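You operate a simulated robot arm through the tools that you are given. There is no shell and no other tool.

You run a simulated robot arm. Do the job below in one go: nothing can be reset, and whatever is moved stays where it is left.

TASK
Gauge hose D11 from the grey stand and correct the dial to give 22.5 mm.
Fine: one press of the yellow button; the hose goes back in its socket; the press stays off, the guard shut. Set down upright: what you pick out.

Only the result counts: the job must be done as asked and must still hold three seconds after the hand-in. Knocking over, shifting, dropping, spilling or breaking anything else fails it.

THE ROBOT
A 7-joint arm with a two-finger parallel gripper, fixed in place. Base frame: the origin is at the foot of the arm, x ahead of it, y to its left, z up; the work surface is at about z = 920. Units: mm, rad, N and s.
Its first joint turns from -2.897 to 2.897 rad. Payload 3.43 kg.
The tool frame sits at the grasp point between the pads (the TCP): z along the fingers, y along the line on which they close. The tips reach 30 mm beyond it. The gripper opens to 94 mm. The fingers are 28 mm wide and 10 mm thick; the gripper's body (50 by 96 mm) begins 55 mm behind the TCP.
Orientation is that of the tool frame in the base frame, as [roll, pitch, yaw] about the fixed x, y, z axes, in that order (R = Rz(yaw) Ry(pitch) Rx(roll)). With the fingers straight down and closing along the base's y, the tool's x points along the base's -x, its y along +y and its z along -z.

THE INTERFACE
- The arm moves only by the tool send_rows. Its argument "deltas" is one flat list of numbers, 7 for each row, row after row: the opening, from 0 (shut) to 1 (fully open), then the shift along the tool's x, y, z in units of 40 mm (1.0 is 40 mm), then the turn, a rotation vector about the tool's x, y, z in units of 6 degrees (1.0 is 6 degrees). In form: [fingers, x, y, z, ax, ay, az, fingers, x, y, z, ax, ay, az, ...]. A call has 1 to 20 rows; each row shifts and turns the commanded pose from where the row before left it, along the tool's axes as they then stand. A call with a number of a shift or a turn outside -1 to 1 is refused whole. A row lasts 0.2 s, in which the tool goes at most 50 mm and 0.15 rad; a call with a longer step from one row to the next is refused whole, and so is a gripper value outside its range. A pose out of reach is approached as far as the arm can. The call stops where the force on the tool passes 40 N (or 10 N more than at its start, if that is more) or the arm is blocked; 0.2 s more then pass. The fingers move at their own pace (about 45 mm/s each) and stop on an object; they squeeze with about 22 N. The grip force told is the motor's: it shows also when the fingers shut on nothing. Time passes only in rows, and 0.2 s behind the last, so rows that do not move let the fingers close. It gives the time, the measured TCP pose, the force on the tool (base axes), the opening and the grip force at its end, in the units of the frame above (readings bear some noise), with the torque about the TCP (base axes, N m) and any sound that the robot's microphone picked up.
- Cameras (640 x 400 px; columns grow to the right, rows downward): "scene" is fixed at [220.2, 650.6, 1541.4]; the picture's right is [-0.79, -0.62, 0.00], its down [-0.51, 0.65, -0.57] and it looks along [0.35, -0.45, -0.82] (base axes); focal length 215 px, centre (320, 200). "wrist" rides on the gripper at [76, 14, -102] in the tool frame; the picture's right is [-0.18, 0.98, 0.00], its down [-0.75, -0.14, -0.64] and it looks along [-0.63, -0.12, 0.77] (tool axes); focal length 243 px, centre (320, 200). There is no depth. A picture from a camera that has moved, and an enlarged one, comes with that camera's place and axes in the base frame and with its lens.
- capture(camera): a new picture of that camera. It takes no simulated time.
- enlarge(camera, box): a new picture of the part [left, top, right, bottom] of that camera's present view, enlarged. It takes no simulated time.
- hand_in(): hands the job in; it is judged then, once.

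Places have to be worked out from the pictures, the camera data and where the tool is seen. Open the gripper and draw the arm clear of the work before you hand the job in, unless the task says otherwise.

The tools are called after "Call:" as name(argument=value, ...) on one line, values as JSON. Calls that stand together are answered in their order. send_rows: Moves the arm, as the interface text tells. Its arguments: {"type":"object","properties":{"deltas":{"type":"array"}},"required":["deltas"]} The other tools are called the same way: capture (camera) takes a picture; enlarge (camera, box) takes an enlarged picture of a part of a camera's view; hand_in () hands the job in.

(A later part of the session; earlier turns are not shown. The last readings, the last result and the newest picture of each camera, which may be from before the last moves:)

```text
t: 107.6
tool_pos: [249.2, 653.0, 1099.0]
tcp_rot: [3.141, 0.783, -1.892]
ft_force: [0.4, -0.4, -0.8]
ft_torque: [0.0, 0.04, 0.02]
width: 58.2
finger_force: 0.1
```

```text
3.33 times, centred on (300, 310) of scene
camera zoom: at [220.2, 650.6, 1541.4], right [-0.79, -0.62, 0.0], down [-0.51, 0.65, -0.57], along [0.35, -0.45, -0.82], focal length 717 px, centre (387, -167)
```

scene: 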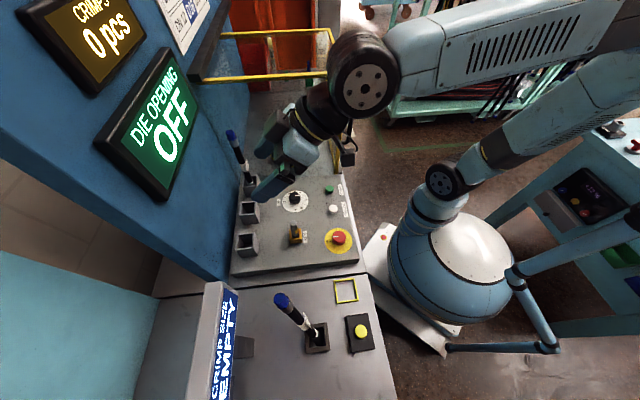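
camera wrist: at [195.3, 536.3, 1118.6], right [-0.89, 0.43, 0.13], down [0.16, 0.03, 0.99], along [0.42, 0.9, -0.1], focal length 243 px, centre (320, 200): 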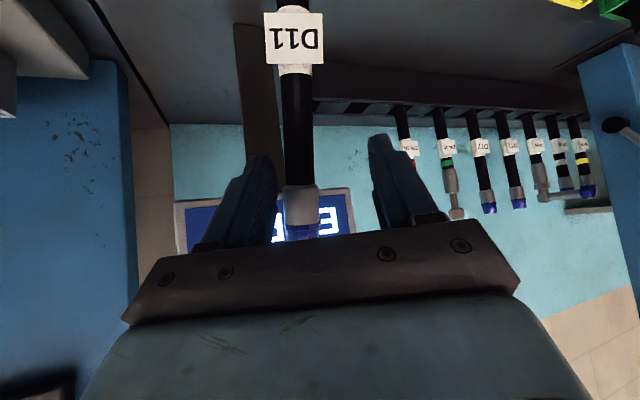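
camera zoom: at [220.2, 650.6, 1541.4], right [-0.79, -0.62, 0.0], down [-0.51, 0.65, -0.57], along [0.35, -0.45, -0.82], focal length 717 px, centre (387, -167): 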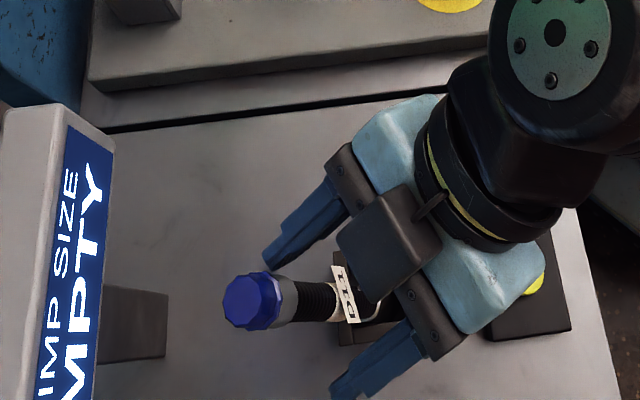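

The hose's lean is now mostly forward (about 12° away from the hand) and nearly upright sideways. I move the hand forward 17 mm so the pads overlap the hose fully.

Call:
send_rows(deltas=[0.62, -0.075, 0, 0.075, 0, 0, 0, 0.62, -0.075, 0, 0.075, 0, 0, 0, 0.62, -0.075, 0, 0.075, 0, 0, 0, 0.62, -0.075, 0, 0.075, 0, 0, 0, 0.62, 0, 0, 0, 0, 0, 0])

Call:
capture(camera="wrist")

Call:
enlarge(camera="scene", box=[240, 250, 360, 370])

```text
t: 108.8
tool_pos: [254.9, 668.7, 1098.6]
tcp_rot: [3.141, 0.784, -1.892]
ft_force: [0.7, -0.7, -0.8]
ft_torque: [-0.01, 0.02, -0.01]
width: 58.0
finger_force: 0.0
```

```text
taken
camera wrist: at [200.9, 552.5, 1119.1], right [-0.89, 0.43, 0.13], down [0.16, 0.03, 0.99], along [0.42, 0.9, -0.1], focal length 243 px, centre (320, 200)
```

wrist: 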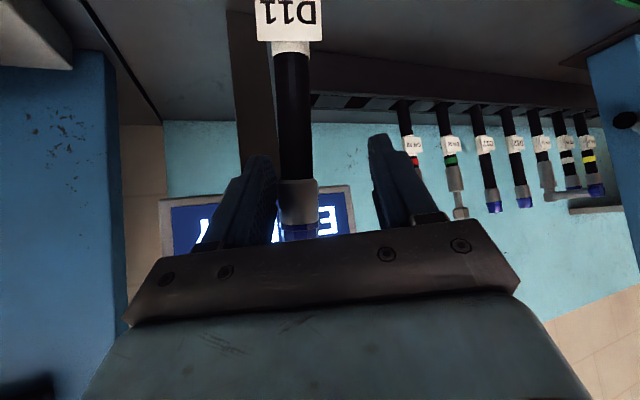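

```text
3.33 times, centred on (300, 310) of scene
camera zoom: at [220.2, 650.6, 1541.4], right [-0.79, -0.62, 0.0], down [-0.51, 0.65, -0.57], along [0.35, -0.45, -0.82], focal length 717 px, centre (387, -167)
```

zoom: 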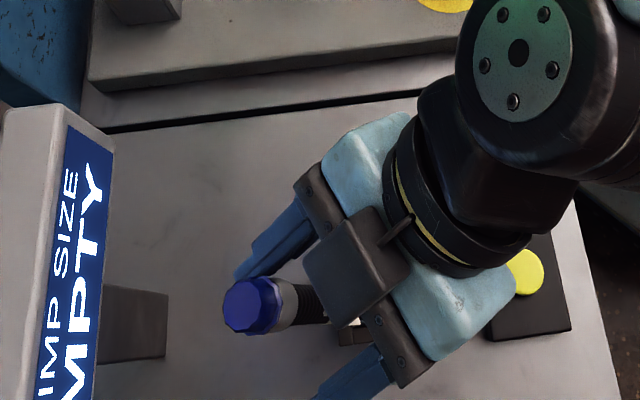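

The hose kept its place and now lies well within the pads. I close the fingers on it.

Call:
send_rows(deltas=[0.5, 0, 0, 0, 0, 0, 0, 0.4, 0, 0, 0, 0, 0, 0, 0.3, 0, 0, 0, 0, 0, 0, 0, 0, 0, 0, 0, 0, 0, 0, 0, 0, 0, 0, 0, 0, 0, 0, 0, 0, 0, 0, 0])

Call:
capture(camera="wrist")

Call:
enlarge(camera="scene", box=[240, 250, 360, 370])

```text
t: 110.2
tool_pos: [254.0, 669.2, 1100.8]
tcp_rot: [-3.141, 0.785, -1.892]
ft_force: [-0.7, 1.0, 0.3]
ft_torque: [0.08, 0.21, -0.01]
width: 25.2
finger_force: 22.7
```

```text
taken
camera wrist: at [200.8, 552.5, 1118.9], right [-0.89, 0.43, 0.13], down [0.16, 0.03, 0.99], along [0.42, 0.9, -0.1], focal length 243 px, centre (320, 200)
```

wrist: 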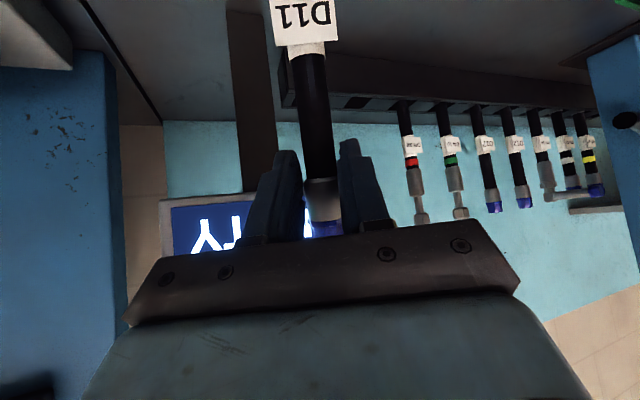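

```text
3.33 times, centred on (300, 310) of scene
camera zoom: at [220.2, 650.6, 1541.4], right [-0.79, -0.62, 0.0], down [-0.51, 0.65, -0.57], along [0.35, -0.45, -0.82], focal length 717 px, centre (387, -167)
```

zoom: 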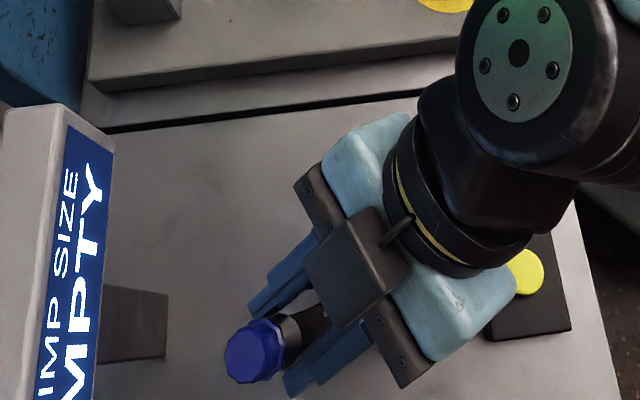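

Gripped at 25 mm on the ferrule: the sideways lean is gone, only about 13.6° forward lean remains. I draw the hand gently back (and slightly up) so the hose pivots upright about its foot in the gauge, watching the force.

Call:
send_rows(deltas=[0, 0.0653, 0, -0.0816, 0, 0, 0, 0, 0.0653, 0, -0.0816, 0, 0, 0, 0, 0.0653, 0, -0.0816, 0, 0, 0, 0, 0.0653, 0, -0.0816, 0, 0, 0, 0, 0.0653, 0, -0.0816, 0, 0, 0])

Call:
capture(camera="wrist")

Call:
enlarge(camera="scene", box=[240, 270, 360, 390])

```text
t: 111.4
tool_pos: [247.2, 648.3, 1101.7]
tcp_rot: [-3.14, 0.787, -1.894]
ft_force: [1.6, 5.6, 29.2]
ft_torque: [0.89, -0.07, -0.01]
width: 25.5
finger_force: 22.1
```

```text
taken
camera wrist: at [193.6, 532.0, 1121.1], right [-0.89, 0.43, 0.13], down [0.16, 0.03, 0.99], along [0.42, 0.9, -0.09], focal length 243 px, centre (320, 200)
```

wrist: 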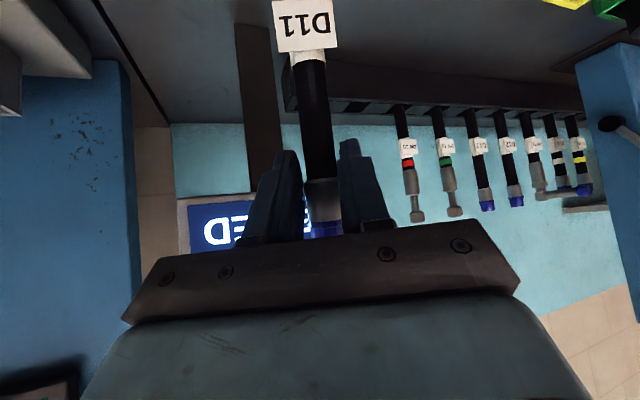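

```text
3.33 times, centred on (300, 330) of scene
camera zoom: at [220.2, 650.6, 1541.4], right [-0.79, -0.62, 0.0], down [-0.51, 0.65, -0.57], along [0.35, -0.45, -0.82], focal length 717 px, centre (387, -233)
```

zoom: 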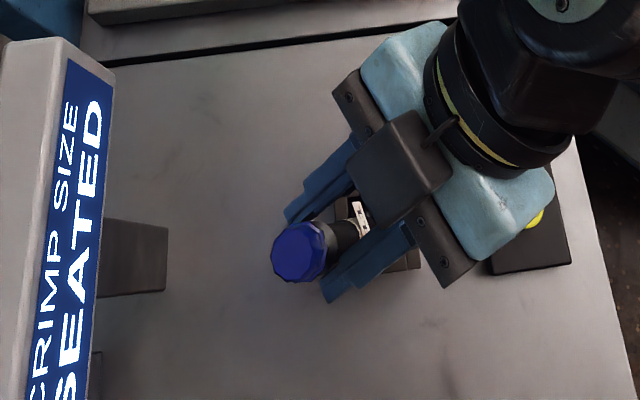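

The hose pivots as hoped and the display shows SEATED, but it presses on the floor with 29 N. I raise 3 mm to relieve that before going on.

Call:
send_rows(deltas=[0, -0.053, 0, -0.053, 0, 0, 0, 0, 0, 0, 0, 0, 0, 0])

```text
t: 112.0
tool_pos: [246.3, 648.2, 1102.6]
tcp_rot: [-3.141, 0.782, -1.892]
ft_force: [-0.3, 1.0, 10.1]
ft_torque: [0.24, 0.15, -0.03]
width: 25.0
finger_force: 21.9
```

Force is down to 10 N. I go on drawing back 16 mm with a bit more lift per row.

Call:
send_rows(deltas=[0, 0.0566, 0, -0.0848, 0, 0, 0, 0, 0.0566, 0, -0.0848, 0, 0, 0, 0, 0.0566, 0, -0.0848, 0, 0, 0, 0, 0.0566, 0, -0.0848, 0, 0, 0])

Call:
enlarge(camera="scene", box=[240, 270, 360, 390])

Call:
capture(camera="wrist")

```text
t: 113.0
tool_pos: [242.3, 634.0, 1106.4]
tcp_rot: [-3.141, 0.782, -1.893]
ft_force: [-0.1, 1.0, -4.2]
ft_torque: [0.13, -0.03, -0.01]
width: 25.1
finger_force: 22.1
```

```text
3.33 times, centred on (300, 330) of scene
camera zoom: at [220.2, 650.6, 1541.4], right [-0.79, -0.62, 0.0], down [-0.51, 0.65, -0.57], along [0.35, -0.45, -0.82], focal length 717 px, centre (387, -233)
```

zoom: 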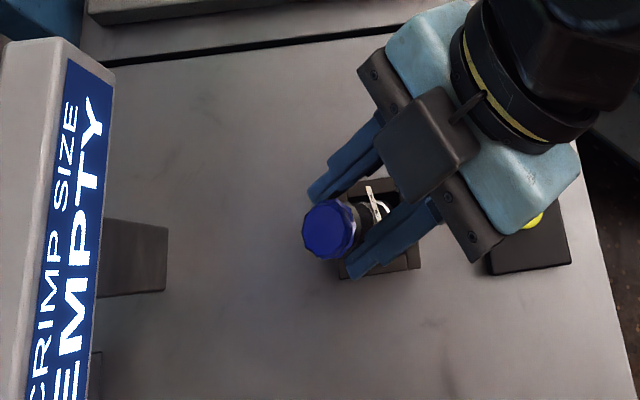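

```text
taken
camera wrist: at [189.5, 517.2, 1126.8], right [-0.89, 0.43, 0.13], down [0.16, 0.03, 0.99], along [0.42, 0.9, -0.1], focal length 243 px, centre (320, 200)
```

wrist: 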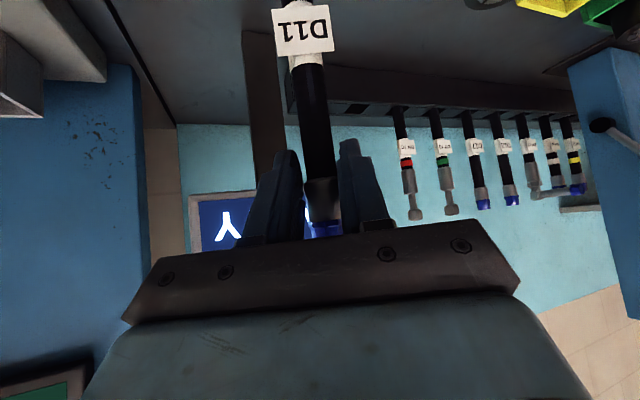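

The hose hangs almost upright now (about 6° forward lean left), its foot just off the floor. I lower 2 mm to the floor and draw back another 16 mm.

Call:
send_rows(deltas=[0, 0.042, 0, 0.042, 0, 0, 0, 0, 0.066, 0, -0.0755, 0, 0, 0, 0, 0.066, 0, -0.0755, 0, 0, 0, 0, 0.066, 0, -0.0755, 0, 0, 0, 0, 0.066, 0, -0.0755, 0, 0, 0])

Call:
enlarge(camera="scene", box=[240, 270, 360, 390])

Call:
capture(camera="wrist")

```text
t: 114.2
tool_pos: [237.3, 619.0, 1107.8]
tcp_rot: [-3.141, 0.782, -1.891]
ft_force: [-0.4, 2.3, -3.0]
ft_torque: [0.44, 0.05, 0.04]
width: 24.7
finger_force: 22.1
```

```text
3.33 times, centred on (300, 330) of scene
camera zoom: at [220.2, 650.6, 1541.4], right [-0.79, -0.62, 0.0], down [-0.51, 0.65, -0.57], along [0.35, -0.45, -0.82], focal length 717 px, centre (387, -233)
```

zoom: 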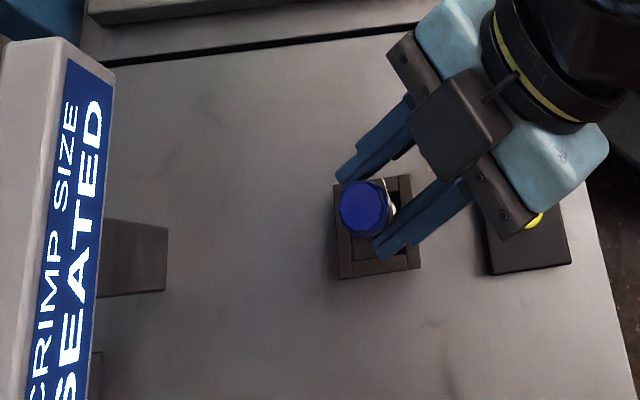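

```text
taken
camera wrist: at [182.9, 502.0, 1125.6], right [-0.89, 0.43, 0.13], down [0.16, 0.03, 0.99], along [0.42, 0.9, -0.1], focal length 243 px, centre (320, 200)
```

wrist: 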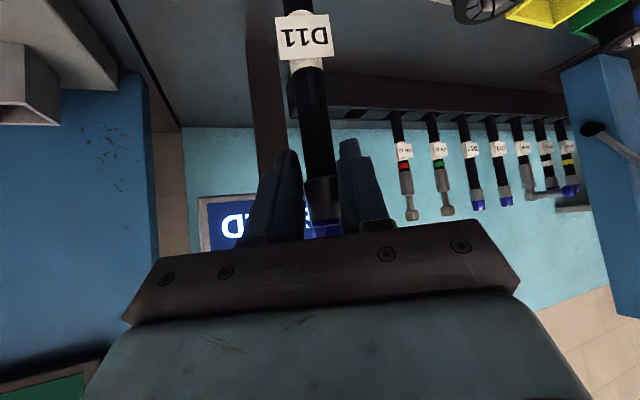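

The cap is now at about (243, 638), right above the gauge, and the display shows SEATED, so the hose is practically upright. I set it down 1 mm and open the fingers so that it stands flat on its own.

Call:
send_rows(deltas=[0, 0.02, 0, 0.02, 0, 0, 0, 0.27, 0, 0, 0, 0, 0, 0, 0.35, 0, 0, 0, 0, 0, 0, 0.62, 0, 0, 0, 0, 0, 0, 0.62, 0, 0, 0, 0, 0, 0, 0.62, 0, 0, 0, 0, 0, 0])

Call:
enlarge(camera="scene", box=[240, 270, 360, 390])

Call:
capture(camera="wrist")

```text
t: 115.6
tool_pos: [236.5, 617.5, 1105.4]
tcp_rot: [-3.142, 0.784, -1.893]
ft_force: [0.5, -0.6, -0.5]
ft_torque: [0.0, 0.01, 0.01]
width: 58.2
finger_force: 0.2
```

```text
3.33 times, centred on (300, 330) of scene
camera zoom: at [220.2, 650.6, 1541.4], right [-0.79, -0.62, 0.0], down [-0.51, 0.65, -0.57], along [0.35, -0.45, -0.82], focal length 717 px, centre (387, -233)
```

zoom: 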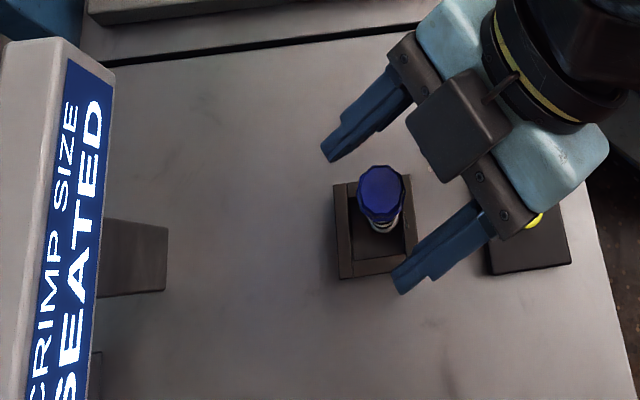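

```text
taken
camera wrist: at [182.7, 501.8, 1124.7], right [-0.89, 0.43, 0.13], down [0.16, 0.03, 0.99], along [0.42, 0.9, -0.1], focal length 243 px, centre (320, 200)
```

wrist: 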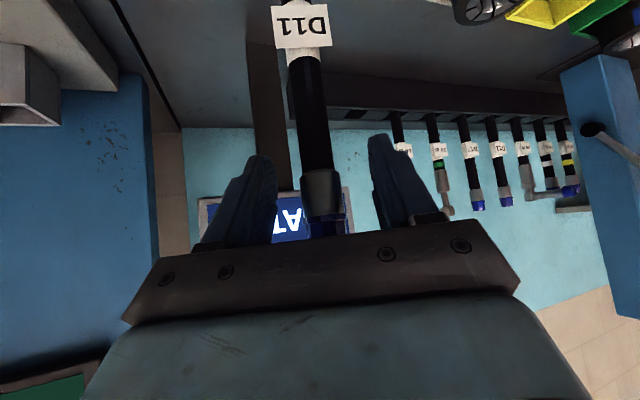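

The hose stands upright on its own in the gauge at about (240, 629), display SEATED. I close the fingers on it again.

Call:
send_rows(deltas=[0.45, 0, 0, 0, 0, 0, 0, 0.3, 0, 0, 0, 0, 0, 0, 0, 0, 0, 0, 0, 0, 0, 0, 0, 0, 0, 0, 0, 0, 0, 0, 0, 0, 0, 0, 0, 0, 0, 0, 0, 0, 0, 0])

Call:
capture(camera="wrist")

Call:
enlarge(camera="scene", box=[240, 270, 360, 390])

```text
t: 117.0
tool_pos: [235.4, 618.1, 1104.7]
tcp_rot: [3.141, 0.783, -1.891]
ft_force: [1.4, -0.7, 0.1]
ft_torque: [0.01, -0.03, -0.01]
width: 29.3
finger_force: 21.5
```

```text
taken
camera wrist: at [182.7, 501.8, 1124.7], right [-0.89, 0.43, 0.13], down [0.16, 0.03, 0.99], along [0.42, 0.9, -0.1], focal length 243 px, centre (320, 200)
```

wrist: 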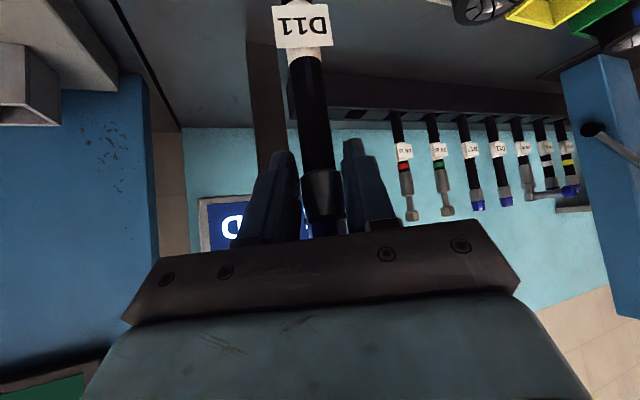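

```text
3.33 times, centred on (300, 330) of scene
camera zoom: at [220.2, 650.6, 1541.4], right [-0.79, -0.62, 0.0], down [-0.51, 0.65, -0.57], along [0.35, -0.45, -0.82], focal length 717 px, centre (387, -233)
```

zoom: 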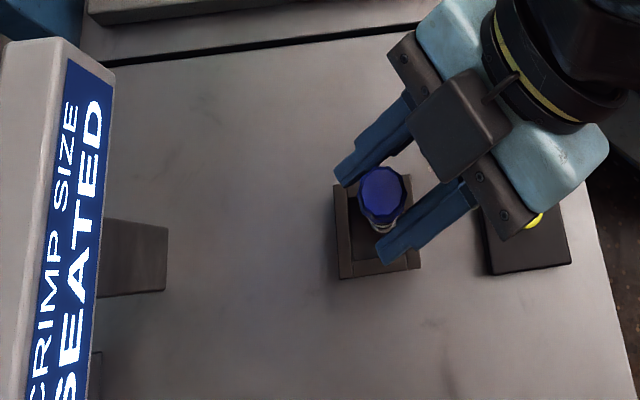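

Gripped at 29.3 mm as the first time, hose upright. I lift it out, slowly at first.

Call:
send_rows(deltas=[0, -0.1, 0, -0.1, 0, 0, 0, 0, -0.14, 0, -0.14, 0, 0, 0, 0, -0.177, 0, -0.177, 0, 0, 0, 0, -0.177, 0, -0.177, 0, 0, 0, 0, -0.177, 0, -0.177, 0, 0, 0, 0, -0.177, 0, -0.177, 0, 0, 0])

Call:
capture(camera="wrist")

```text
t: 118.4
tool_pos: [237.1, 618.7, 1159.1]
tcp_rot: [-3.141, 0.784, -1.891]
ft_force: [0.6, -0.2, -3.2]
ft_torque: [0.01, 0.03, 0.01]
width: 29.4
finger_force: 21.7
```

```text
taken
camera wrist: at [183.4, 501.7, 1178.9], right [-0.89, 0.43, 0.13], down [0.16, 0.03, 0.99], along [0.42, 0.9, -0.1], focal length 243 px, centre (320, 200)
```

wrist: 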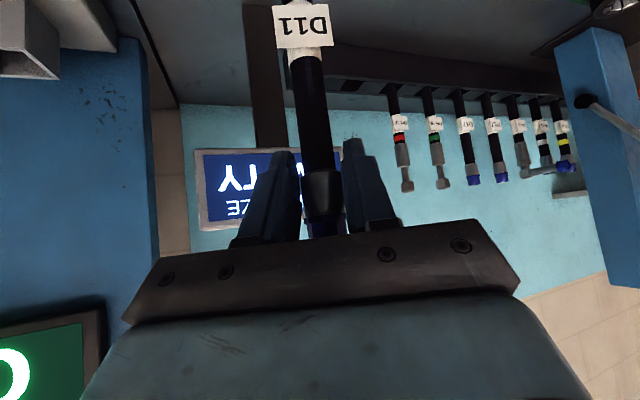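

The hose hangs upright and steady. I lift 85 mm more.

Call:
send_rows(deltas=[0, -0.215, 0, -0.215, 0, 0, 0, 0, -0.215, 0, -0.215, 0, 0, 0, 0, -0.215, 0, -0.215, 0, 0, 0, 0, -0.215, 0, -0.215, 0, 0, 0, 0, -0.215, 0, -0.215, 0, 0, 0, 0, -0.215, 0, -0.215, 0, 0, 0, 0, -0.215, 0, -0.215, 0, 0, 0, 0, 0, 0, 0, 0, 0, 0])

```text
t: 120.2
tool_pos: [237.7, 620.0, 1244.9]
tcp_rot: [3.141, 0.785, -1.891]
ft_force: [1.7, 0.2, -3.3]
ft_torque: [-0.05, -0.01, -0.01]
width: 29.3
finger_force: 22.4
```

Clear at z≈1245. I carry the hose back toward the panel, first leg to about (346, 562), in 12 mm rows.

Call:
send_rows(deltas=[0, 0.037, -0.303, -0.037, 0.07, 0, 0.07, 0, 0.037, -0.303, -0.037, 0.07, 0, 0.07, 0, 0.037, -0.303, -0.037, 0.07, 0, 0.07, 0, 0.037, -0.303, -0.037, 0.07, 0, 0.07, 0, 0.037, -0.303, -0.037, 0.07, 0, 0.07])

```text
t: 121.4
tool_pos: [291.8, 589.7, 1243.9]
tcp_rot: [3.141, 0.784, -1.946]
ft_force: [0.2, 1.0, -4.7]
ft_torque: [-0.04, 0.0, -0.01]
width: 29.4
finger_force: 22.4
```

Exact. I continue the same way.

Call:
send_rows(deltas=[0, 0.037, -0.303, -0.037, 0.07, 0, 0.07, 0, 0.037, -0.303, -0.037, 0.07, 0, 0.07, 0, 0.037, -0.303, -0.037, 0.07, 0, 0.07, 0, 0.037, -0.303, -0.037, 0.07, 0, 0.07, 0, 0.037, -0.303, -0.037, 0.07, 0, 0.07, 0, 0, 0, 0, 0, 0, 0])

Call:
capture(camera="scene")

```text
t: 122.8
tool_pos: [343.5, 556.1, 1243.9]
tcp_rot: [3.14, 0.782, -1.997]
ft_force: [-0.2, -0.5, -3.3]
ft_torque: [0.0, 0.01, 0.0]
width: 29.2
finger_force: 22.3
```

```text
taken
```

scene: 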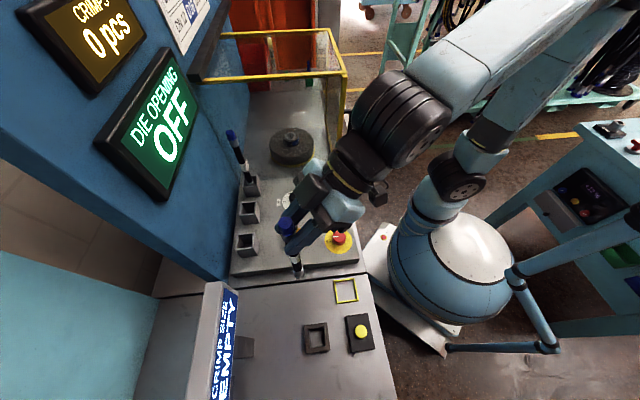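

Exact, posture good. Second leg to about (457, 501), turning slowly toward 58°.

Call:
send_rows(deltas=[0, 0.006, -0.315, -0.006, 0.09, 0, 0.09, 0, 0.006, -0.315, -0.006, 0.09, 0, 0.09, 0, 0.006, -0.315, -0.006, 0.09, 0, 0.09, 0, 0.006, -0.315, -0.006, 0.09, 0, 0.09, 0, 0.006, -0.315, -0.006, 0.09, 0, 0.09, 0, 0, 0, 0, 0, 0, 0])

```text
t: 124.2
tool_pos: [400.0, 526.5, 1243.2]
tcp_rot: [-3.141, 0.785, -2.062]
ft_force: [-0.8, 0.3, -4.5]
ft_torque: [-0.01, 0.0, -0.04]
width: 29.3
finger_force: 22.1
```

Exact again. I go on with the second half of this leg.

Call:
send_rows(deltas=[0, 0.006, -0.315, -0.006, 0.09, 0, 0.09, 0, 0.006, -0.315, -0.006, 0.09, 0, 0.09, 0, 0.006, -0.315, -0.006, 0.09, 0, 0.09, 0, 0.006, -0.315, -0.006, 0.09, 0, 0.09, 0, 0.006, -0.315, -0.006, 0.09, 0, 0.09, 0, 0, 0, 0, 0, 0, 0])

Call:
capture(camera="scene")

```text
t: 125.6
tool_pos: [451.9, 494.2, 1243.6]
tcp_rot: [3.142, 0.783, -2.129]
ft_force: [-0.6, -0.6, -3.4]
ft_torque: [-0.04, 0.01, -0.01]
width: 29.4
finger_force: 22.3
```

```text
taken
```

scene: 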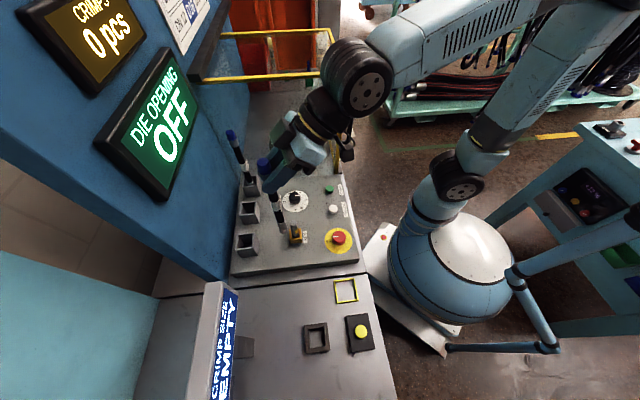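

Exact at (452, 494), posture like the first time. I turn to facing 50° and check.

Call:
send_rows(deltas=[0, 0, 0, 0, 0.314, 0, 0.314, 0, 0, 0, 0, 0.314, 0, 0.314, 0, 0, 0, 0, 0.314, 0, 0.314, 0, 0, 0, 0, 0, 0, 0])

Call:
capture(camera="wrist")

```text
t: 126.6
tool_pos: [453.6, 493.7, 1245.9]
tcp_rot: [3.141, 0.783, -2.267]
ft_force: [0.5, -0.1, -3.6]
ft_torque: [-0.03, 0.01, -0.01]
width: 29.2
finger_force: 22.7
```

```text
taken
camera wrist: at [360.6, 405.6, 1263.5], right [-0.67, 0.73, 0.13], down [0.16, -0.03, 0.99], along [0.73, 0.68, -0.1], focal length 243 px, centre (320, 200)
```

wrist: 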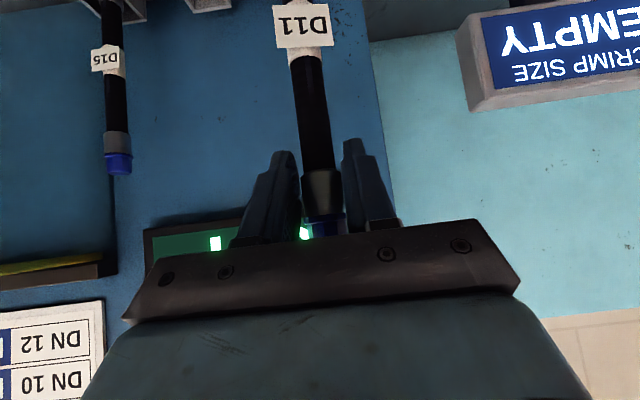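

Good. I move the hose toward its socket in 11 mm rows, first 6.

Call:
send_rows(deltas=[0, -0.198, -0.0233, 0.198, 0, 0, 0, 0, -0.198, -0.0233, 0.198, 0, 0, 0, 0, -0.198, -0.0233, 0.198, 0, 0, 0, 0, -0.198, -0.0233, 0.198, 0, 0, 0, 0, -0.198, -0.0233, 0.198, 0, 0, 0, 0, -0.198, -0.0233, 0.198, 0, 0, 0])

Call:
enlarge(camera="scene", box=[190, 120, 370, 270])

```text
t: 128.0
tool_pos: [501.3, 541.9, 1244.8]
tcp_rot: [-3.139, 0.783, -2.267]
ft_force: [0.1, 0.8, -3.5]
ft_torque: [-0.07, 0.03, 0.01]
width: 29.2
finger_force: 22.1
```

```text
2.67 times, centred on (280, 195) of scene
camera zoom: at [220.2, 650.6, 1541.4], right [-0.79, -0.62, 0.0], down [-0.51, 0.65, -0.57], along [0.35, -0.45, -0.82], focal length 574 px, centre (427, 213)
```

zoom: 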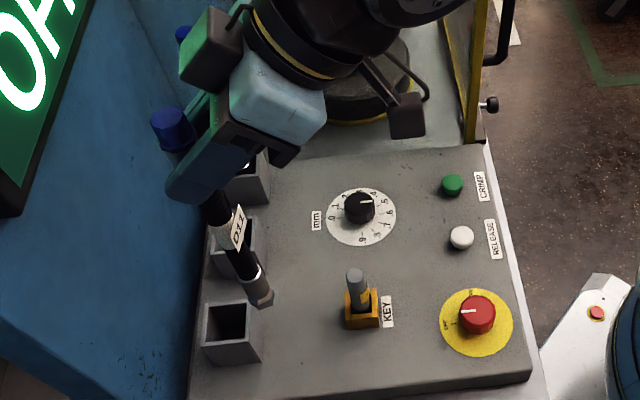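

Exact. Four more rows bring the hose over its socket.

Call:
send_rows(deltas=[0, -0.198, -0.0233, 0.198, 0, 0, 0, 0, -0.198, -0.0233, 0.198, 0, 0, 0, 0, -0.198, -0.0233, 0.198, 0, 0, 0, 0, -0.198, -0.0233, 0.198, 0, 0, 0, 0, 0, 0, 0, 0, 0, 0])

Call:
enlarge(camera="scene", box=[200, 150, 300, 260])

Call:
capture(camera="wrist")

```text
t: 129.2
tool_pos: [531.2, 574.6, 1243.1]
tcp_rot: [3.141, 0.785, -2.267]
ft_force: [-0.8, 0.0, -3.6]
ft_torque: [-0.04, 0.04, 0.01]
width: 29.3
finger_force: 21.6
```

```text
3.64 times, centred on (250, 205) of scene
camera zoom: at [220.2, 650.6, 1541.4], right [-0.79, -0.62, 0.0], down [-0.51, 0.65, -0.57], along [0.35, -0.45, -0.82], focal length 783 px, centre (574, 182)
```

zoom: 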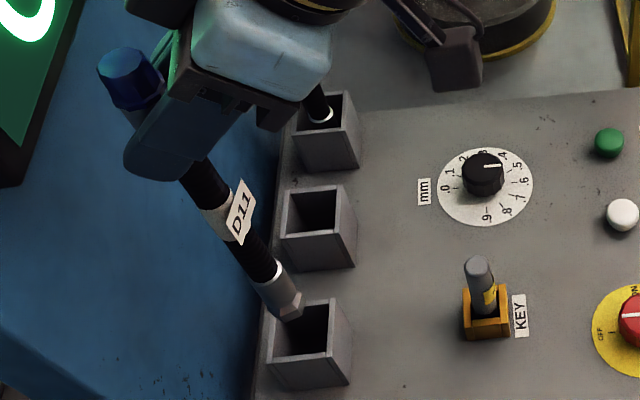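

```text
taken
camera wrist: at [439.1, 485.3, 1263.3], right [-0.67, 0.73, 0.13], down [0.16, -0.03, 0.99], along [0.73, 0.68, -0.1], focal length 243 px, centre (320, 200)
```

wrist: 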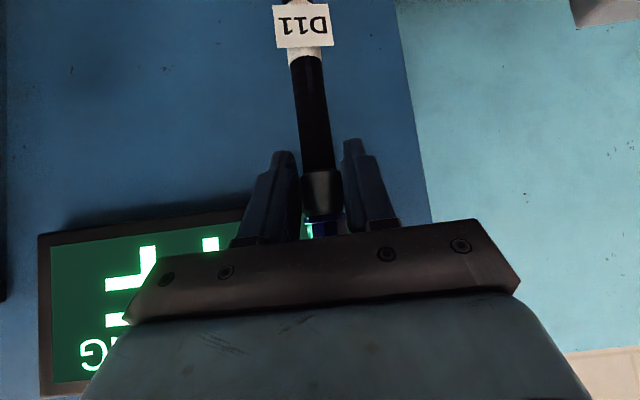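

I enlarge to check the hose foot against the socket opening.

Call:
enlarge(camera="scene", box=[225, 205, 275, 255])

Call:
enlarge(camera="scene", box=[205, 150, 255, 200])

```text
8.00 times, centred on (250, 230) of scene
camera zoom: at [220.2, 650.6, 1541.4], right [-0.79, -0.62, 0.0], down [-0.51, 0.65, -0.57], along [0.35, -0.45, -0.82], focal length 1722 px, centre (880, -40)
```

zoom: 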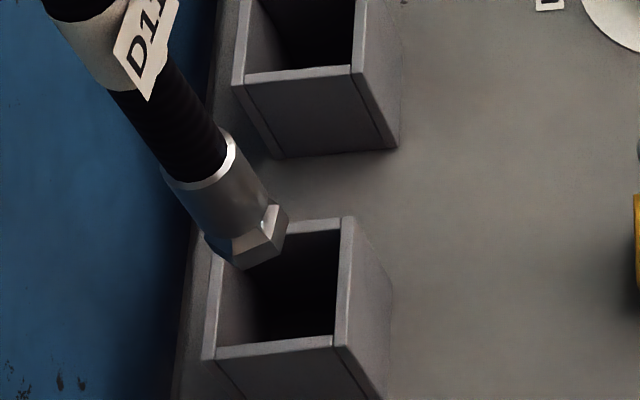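

```text
8.00 times, centred on (230, 175) of scene
camera zoom: at [220.2, 650.6, 1541.4], right [-0.79, -0.62, 0.0], down [-0.51, 0.65, -0.57], along [0.35, -0.45, -0.82], focal length 1722 px, centre (1040, 400)
```

zoom: 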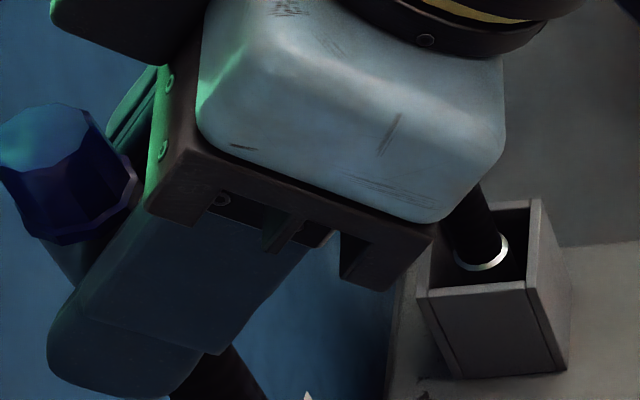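

The foot lies within about 2–3 mm of the socket centre (opening about 38 mm). I lower 32 mm, to just above the rim, and check once more.

Call:
send_rows(deltas=[0, 0.141, 0, 0.141, 0, 0, 0, 0, 0.141, 0, 0.141, 0, 0, 0, 0, 0.141, 0, 0.141, 0, 0, 0, 0, 0.141, 0, 0.141, 0, 0, 0, 0, 0, 0, 0, 0, 0, 0])

Call:
enlarge(camera="scene", box=[225, 205, 275, 255])

```text
t: 130.4
tool_pos: [530.4, 574.8, 1213.4]
tcp_rot: [-3.14, 0.783, -2.267]
ft_force: [0.0, -0.7, -3.5]
ft_torque: [0.0, 0.0, -0.02]
width: 29.1
finger_force: 22.0
```

```text
8.00 times, centred on (250, 230) of scene
camera zoom: at [220.2, 650.6, 1541.4], right [-0.79, -0.62, 0.0], down [-0.51, 0.65, -0.57], along [0.35, -0.45, -0.82], focal length 1722 px, centre (880, -40)
```

zoom: 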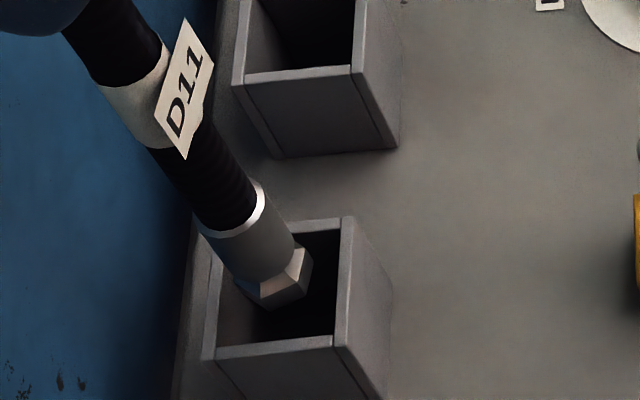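

The foot sits right in the middle of the opening. I lower it 54 mm into the socket in 6 mm rows.

Call:
send_rows(deltas=[0, 0.106, 0, 0.106, 0, 0, 0, 0, 0.106, 0, 0.106, 0, 0, 0, 0, 0.106, 0, 0.106, 0, 0, 0, 0, 0.106, 0, 0.106, 0, 0, 0, 0, 0.106, 0, 0.106, 0, 0, 0, 0, 0.106, 0, 0.106, 0, 0, 0, 0, 0.106, 0, 0.106, 0, 0, 0, 0, 0.106, 0, 0.106, 0, 0, 0, 0, 0.106, 0, 0.106, 0, 0, 0])

Call:
enlarge(camera="scene", box=[200, 170, 300, 260])

```text
t: 132.4
tool_pos: [531.8, 574.2, 1159.8]
tcp_rot: [-3.142, 0.783, -2.269]
ft_force: [-0.2, -0.5, -3.2]
ft_torque: [-0.01, 0.0, 0.05]
width: 29.3
finger_force: 22.5
```

```text
4.44 times, centred on (250, 215) of scene
camera zoom: at [220.2, 650.6, 1541.4], right [-0.79, -0.62, 0.0], down [-0.51, 0.65, -0.57], along [0.35, -0.45, -0.82], focal length 957 px, centre (631, 133)
```

zoom: 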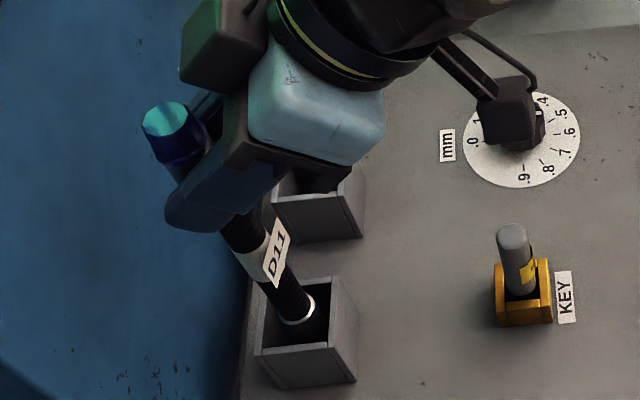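

Well inside the socket, no contact. I lower 10 mm more in 2.5 mm rows.

Call:
send_rows(deltas=[0, 0.044, 0, 0.044, 0, 0, 0, 0, 0.044, 0, 0.044, 0, 0, 0, 0, 0.044, 0, 0.044, 0, 0, 0, 0, 0.044, 0, 0.044, 0, 0, 0])

```text
t: 133.4
tool_pos: [531.1, 573.7, 1149.6]
tcp_rot: [-3.14, 0.784, -2.268]
ft_force: [0.7, 0.3, -3.5]
ft_torque: [-0.05, 0.03, -0.01]
width: 29.1
finger_force: 21.5
```

Still hanging free at z=1149.6. I go down in 1.2 mm rows until it touches.

Call:
send_rows(deltas=[0, 0.021, 0, 0.021, 0, 0, 0, 0, 0.021, 0, 0.021, 0, 0, 0, 0, 0.021, 0, 0.021, 0, 0, 0])

```text
t: 134.2
tool_pos: [533.1, 573.7, 1147.3]
tcp_rot: [-3.141, 0.783, -2.267]
ft_force: [0.7, 0.4, -3.8]
ft_torque: [-0.03, 0.01, 0.04]
width: 29.4
finger_force: 21.4
```

Not yet. I continue in the same small rows.

Call:
send_rows(deltas=[0, 0.021, 0, 0.021, 0, 0, 0, 0, 0.021, 0, 0.021, 0, 0, 0])

```text
t: 134.8
tool_pos: [532.5, 573.8, 1145.6]
tcp_rot: [-3.141, 0.787, -2.269]
ft_force: [-1.0, -1.9, 13.5]
ft_torque: [-0.17, 0.05, -0.01]
width: 29.2
finger_force: 22.4
```

Contact at z=1145.6 as expected: the hose stands on the socket floor. I ease up slightly and open the fingers.

Call:
send_rows(deltas=[0, -0.012, 0, -0.012, 0, 0, 0, 0, 0, 0, 0, 0, 0, 0, 0.32, 0, 0, 0, 0, 0, 0, 0.45, 0, 0, 0, 0, 0, 0, 0.7, 0, 0, 0, 0, 0, 0, 0.8, 0, 0, 0, 0, 0, 0, 0.8, 0, 0, 0, 0, 0, 0])

Call:
enlarge(camera="scene", box=[200, 170, 300, 260])

Call:
capture(camera="wrist")

```text
t: 136.4
tool_pos: [531.5, 574.4, 1144.6]
tcp_rot: [-3.14, 0.784, -2.269]
ft_force: [0.0, -0.4, -0.2]
ft_torque: [0.0, 0.02, 0.0]
width: 75.1
finger_force: 0.0
```

```text
4.44 times, centred on (250, 215) of scene
camera zoom: at [220.2, 650.6, 1541.4], right [-0.79, -0.62, 0.0], down [-0.51, 0.65, -0.57], along [0.35, -0.45, -0.82], focal length 957 px, centre (631, 133)
```

zoom: 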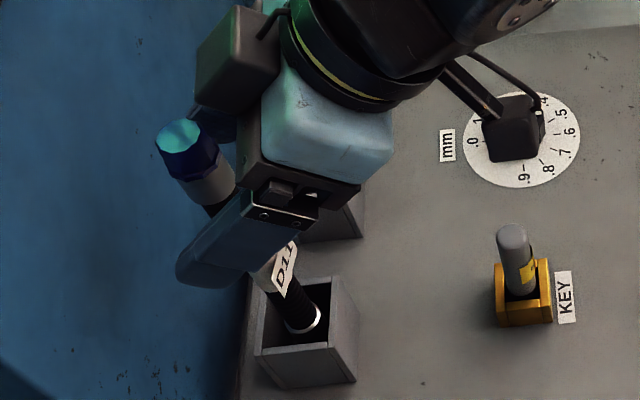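

```text
taken
camera wrist: at [438.8, 485.1, 1163.4], right [-0.67, 0.73, 0.13], down [0.16, -0.03, 0.99], along [0.73, 0.68, -0.1], focal length 243 px, centre (320, 200)
```

wrist: 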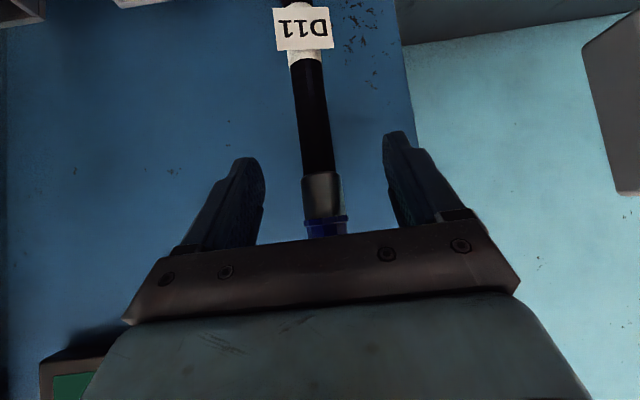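

The hose stands upright in its own socket, free of both pads. I draw straight back in small rows, 40 mm first.

Call:
send_rows(deltas=[0.8, 0.1, 0, -0.1, 0, 0, 0, 0.8, 0.15, 0, -0.15, 0, 0, 0, 0.8, 0.15, 0, -0.15, 0, 0, 0, 0.8, 0.15, 0, -0.15, 0, 0, 0, 0.8, 0.15, 0, -0.15, 0, 0, 0])

Call:
capture(camera="wrist")

```text
t: 137.6
tool_pos: [506.5, 544.2, 1143.1]
tcp_rot: [-3.141, 0.783, -2.269]
ft_force: [0.2, -0.6, -0.9]
ft_torque: [-0.03, -0.02, 0.0]
width: 75.1
finger_force: 0.0
```

```text
taken
camera wrist: at [413.2, 455.1, 1163.4], right [-0.67, 0.73, 0.13], down [0.16, -0.03, 0.99], along [0.73, 0.68, -0.1], focal length 243 px, centre (320, 200)
```

wrist: 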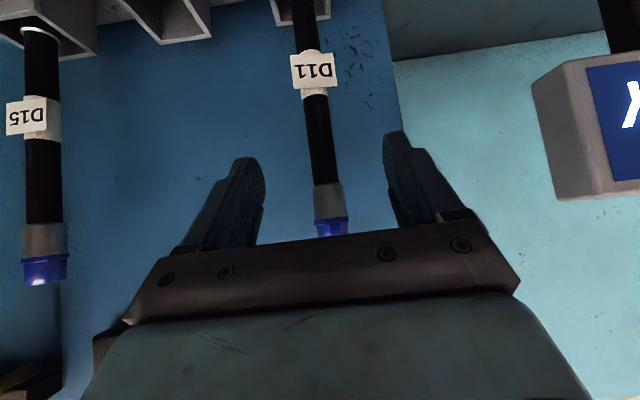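

Clean: the hose stays put, still between the open fingers. I draw back another 70 mm.

Call:
send_rows(deltas=[0.8, 0.155, 0, -0.155, 0, 0, 0, 0.8, 0.155, 0, -0.155, 0, 0, 0, 0.8, 0.155, 0, -0.155, 0, 0, 0, 0.8, 0.155, 0, -0.155, 0, 0, 0, 0.8, 0.155, 0, -0.155, 0, 0, 0, 0.8, 0.155, 0, -0.155, 0, 0, 0, 0.8, 0.155, 0, -0.155, 0, 0, 0, 0.8, 0.155, 0, -0.155, 0, 0, 0, 0.8, 0, 0, 0, 0, 0, 0])

Call:
capture(camera="wrist")

Call:
capture(camera="scene")

```text
t: 139.6
tool_pos: [459.8, 489.9, 1144.9]
tcp_rot: [3.141, 0.783, -2.267]
ft_force: [-0.2, 0.2, 0.2]
ft_torque: [0.0, 0.02, 0.03]
width: 75.2
finger_force: 0.0
```

```text
taken
camera wrist: at [367.4, 401.6, 1163.7], right [-0.67, 0.73, 0.13], down [0.16, -0.03, 0.99], along [0.73, 0.68, -0.1], focal length 243 px, centre (320, 200)
```

wrist: 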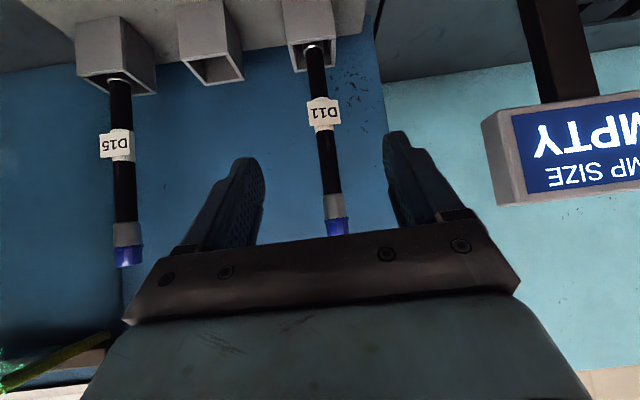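

```text
taken
```

scene: 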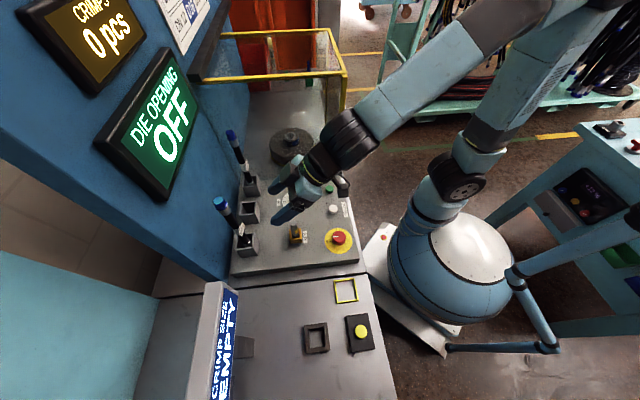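

Hose D11 is back upright in its socket. Next the dial: I raise the tool 120 mm and then level it, as it tracked well here before.

Call:
send_rows(deltas=[0.8, -0.3, 0, -0.3, 0, 0, 0, 0.8, -0.3, 0, -0.3, 0, 0, 0, 0.8, -0.3, 0, -0.3, 0, 0, 0, 0.8, -0.3, 0, -0.3, 0, 0, 0, 0.8, -0.3, 0, -0.3, 0, 0, 0, 0.8, -0.3, 0, -0.3, 0, 0, 0, 0.8, -0.3, 0, -0.3, 0, 0, 0, 0.8, 0, 0, 0, 0, 0, 0])

```text
t: 141.4
tool_pos: [460.7, 489.5, 1261.3]
tcp_rot: [-3.139, 0.784, -2.266]
ft_force: [0.8, -0.7, -0.2]
ft_torque: [0.02, 0.0, 0.0]
width: 75.3
finger_force: 0.0
```

Exact. I level the tool in small rows.

Call:
send_rows(deltas=[0.8, 0, 0, 0, 0, 0.75, 0, 0.8, 0, 0, 0, 0, 0.75, 0, 0.8, 0, 0, 0, 0, 0.75, 0, 0.8, 0, 0, 0, 0, 0.75, 0, 0.8, 0, 0, 0, 0, 0.75, 0, 0.8, 0, 0, 0, 0, 0.75, 0, 0.8, 0, 0, 0, 0, 0.75, 0, 0.8, 0, 0, 0, 0, 0.75, 0, 0.8, 0, 0, 0, 0, 0.75, 0, 0.8, 0, 0, 0, 0, 0.75, 0, 0.8, 0, 0, 0, 0, 0, 0])

Call:
capture(camera="scene")

```text
t: 143.8
tool_pos: [460.0, 489.3, 1262.4]
tcp_rot: [3.141, -0.002, -2.269]
ft_force: [0.3, -0.5, 0.3]
ft_torque: [0.01, -0.03, 0.03]
width: 75.2
finger_force: 0.1
```

```text
taken
```

scene: 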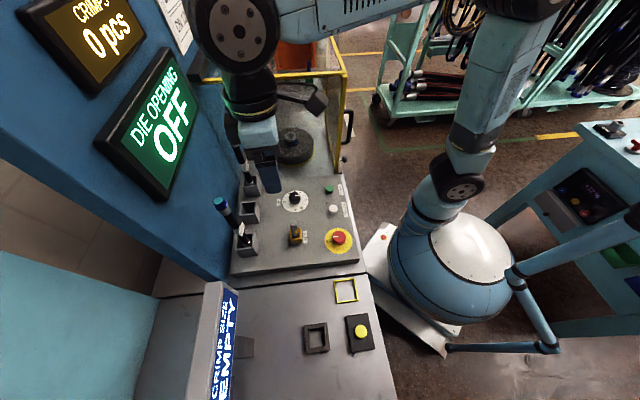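

Exact, tool pointing down. I move toward a spot above the dial, (551, 367, 1150), half first.

Call:
send_rows(deltas=[0.8, 0.073, -0.308, 0.233, 0, 0, 0, 0.8, 0.073, -0.308, 0.233, 0, 0, 0, 0.8, 0.073, -0.308, 0.233, 0, 0, 0, 0.8, 0.073, -0.308, 0.233, 0, 0, 0, 0.8, 0.073, -0.308, 0.233, 0, 0, 0, 0.8, 0.073, -0.308, 0.233, 0, 0, 0])

```text
t: 145.2
tool_pos: [505.2, 429.1, 1207.1]
tcp_rot: [3.141, -0.001, -2.269]
ft_force: [-0.3, 0.6, 0.6]
ft_torque: [0.0, -0.01, 0.0]
width: 75.4
finger_force: 0.0
```

Exact. The second half follows.

Call:
send_rows(deltas=[0.8, 0.073, -0.308, 0.233, 0, 0, 0, 0.8, 0.073, -0.308, 0.233, 0, 0, 0, 0.8, 0.073, -0.308, 0.233, 0, 0, 0, 0.8, 0.073, -0.308, 0.233, 0, 0, 0, 0.8, 0.073, -0.308, 0.233, 0, 0, 0, 0.8, 0.073, -0.308, 0.233, 0, 0, 0, 0.8, 0, 0, 0, 0, 0, 0])

Call:
capture(camera="wrist")

Call:
capture(camera="scene")

```text
t: 146.8
tool_pos: [550.7, 370.1, 1152.3]
tcp_rot: [3.141, -0.001, -2.268]
ft_force: [0.2, -0.2, -0.6]
ft_torque: [0.0, 0.0, -0.01]
width: 75.1
finger_force: 0.1
```

```text
taken
camera wrist: at [491.5, 319.8, 1255.1], right [-0.63, 0.77, 0.0], down [0.59, 0.49, 0.64], along [0.5, 0.41, -0.77], focal length 243 px, centre (320, 200)
```

wrist: 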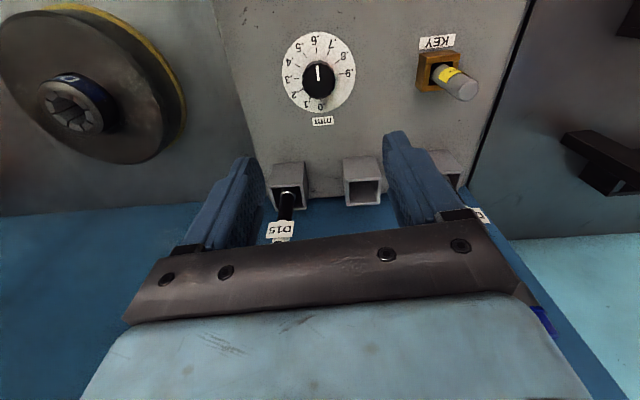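

```text
taken
```

scene: 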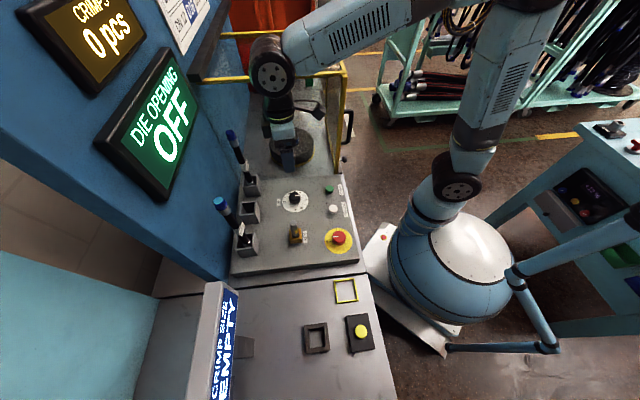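

The dial is in view. I enlarge it to read the pointer and fix the knob's centre.

Call:
enlarge(camera="wrist", box=[270, 20, 370, 130])

Call:
enlarge(camera="scene", box=[270, 180, 320, 220])

```text
3.64 times, centred on (320, 75) of wrist
camera zoom: at [491.5, 319.8, 1255.1], right [-0.63, 0.77, 0.0], down [0.59, 0.49, 0.64], along [0.5, 0.41, -0.77], focal length 882 px, centre (320, 654)
```

zoom: 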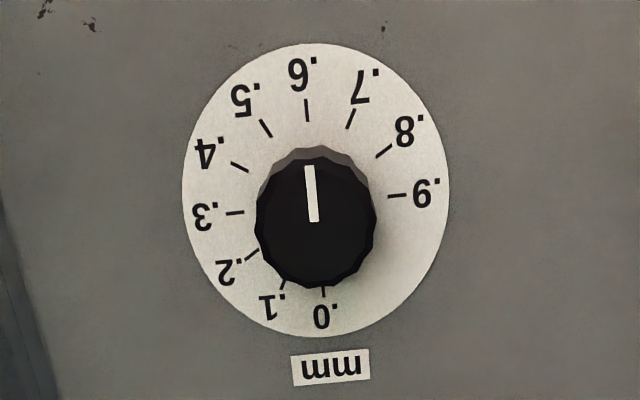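

```text
10.00 times, centred on (295, 200) of scene
camera zoom: at [220.2, 650.6, 1541.4], right [-0.79, -0.62, 0.0], down [-0.51, 0.65, -0.57], along [0.35, -0.45, -0.82], focal length 2152 px, centre (570, 200)
```

zoom: 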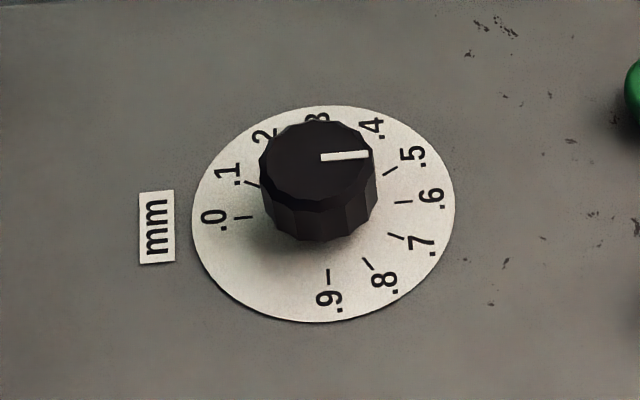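

The pointer is exactly on .6, the knob axis is at about (550.4, 366.2) with its top at z≈950. Target is .3, i.e. 90° counter-clockwise seen from above; I will do it in two 45° turns, so I first turn the open tool 45° clockwise up here.

Call:
send_rows(deltas=[0.8, 0, 0, 0, 0, 0, 0.75, 0.8, 0, 0, 0, 0, 0, 0.75, 0.8, 0, 0, 0, 0, 0, 0.75, 0.8, 0, 0, 0, 0, 0, 0.75, 0.8, 0, 0, 0, 0, 0, 0.75, 0.8, 0, 0, 0, 0, 0, 0.75, 0.8, 0, 0, 0, 0, 0, 0.75, 0.8, 0, 0, 0, 0, 0, 0.75, 0.8, 0, 0, 0, 0, 0, 0.75, 0.8, 0, 0, 0, 0, 0, 0.75, 0.8, 0, 0, 0, 0, 0, 0])

Call:
capture(camera="wrist")

```text
t: 149.2
tool_pos: [551.5, 368.5, 1151.8]
tcp_rot: [-3.141, -0.001, -3.054]
ft_force: [0.1, 0.2, 0.3]
ft_torque: [-0.05, 0.0, -0.01]
width: 75.3
finger_force: 0.0
```

```text
taken
camera wrist: at [474.6, 374.7, 1254.2], right [0.1, 1.0, 0.0], down [0.76, -0.07, 0.64], along [0.64, -0.06, -0.77], focal length 243 px, centre (320, 200)
```

wrist: 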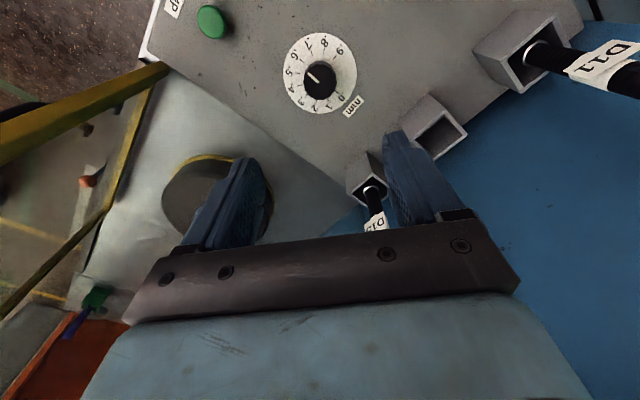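

Exact, facing 5°. I check the knob's place from this view before descending.

Call:
enlarge(camera="wrist", box=[270, 20, 370, 130])

```text
3.64 times, centred on (320, 75) of wrist
camera zoom: at [474.6, 374.7, 1254.2], right [0.1, 1.0, 0.0], down [0.76, -0.07, 0.64], along [0.64, -0.06, -0.77], focal length 882 px, centre (320, 654)
```

zoom: 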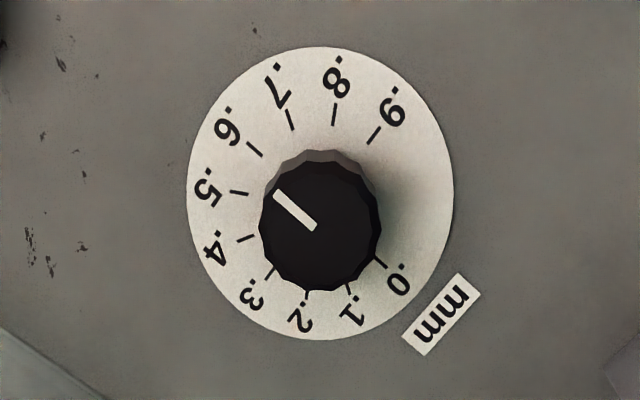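

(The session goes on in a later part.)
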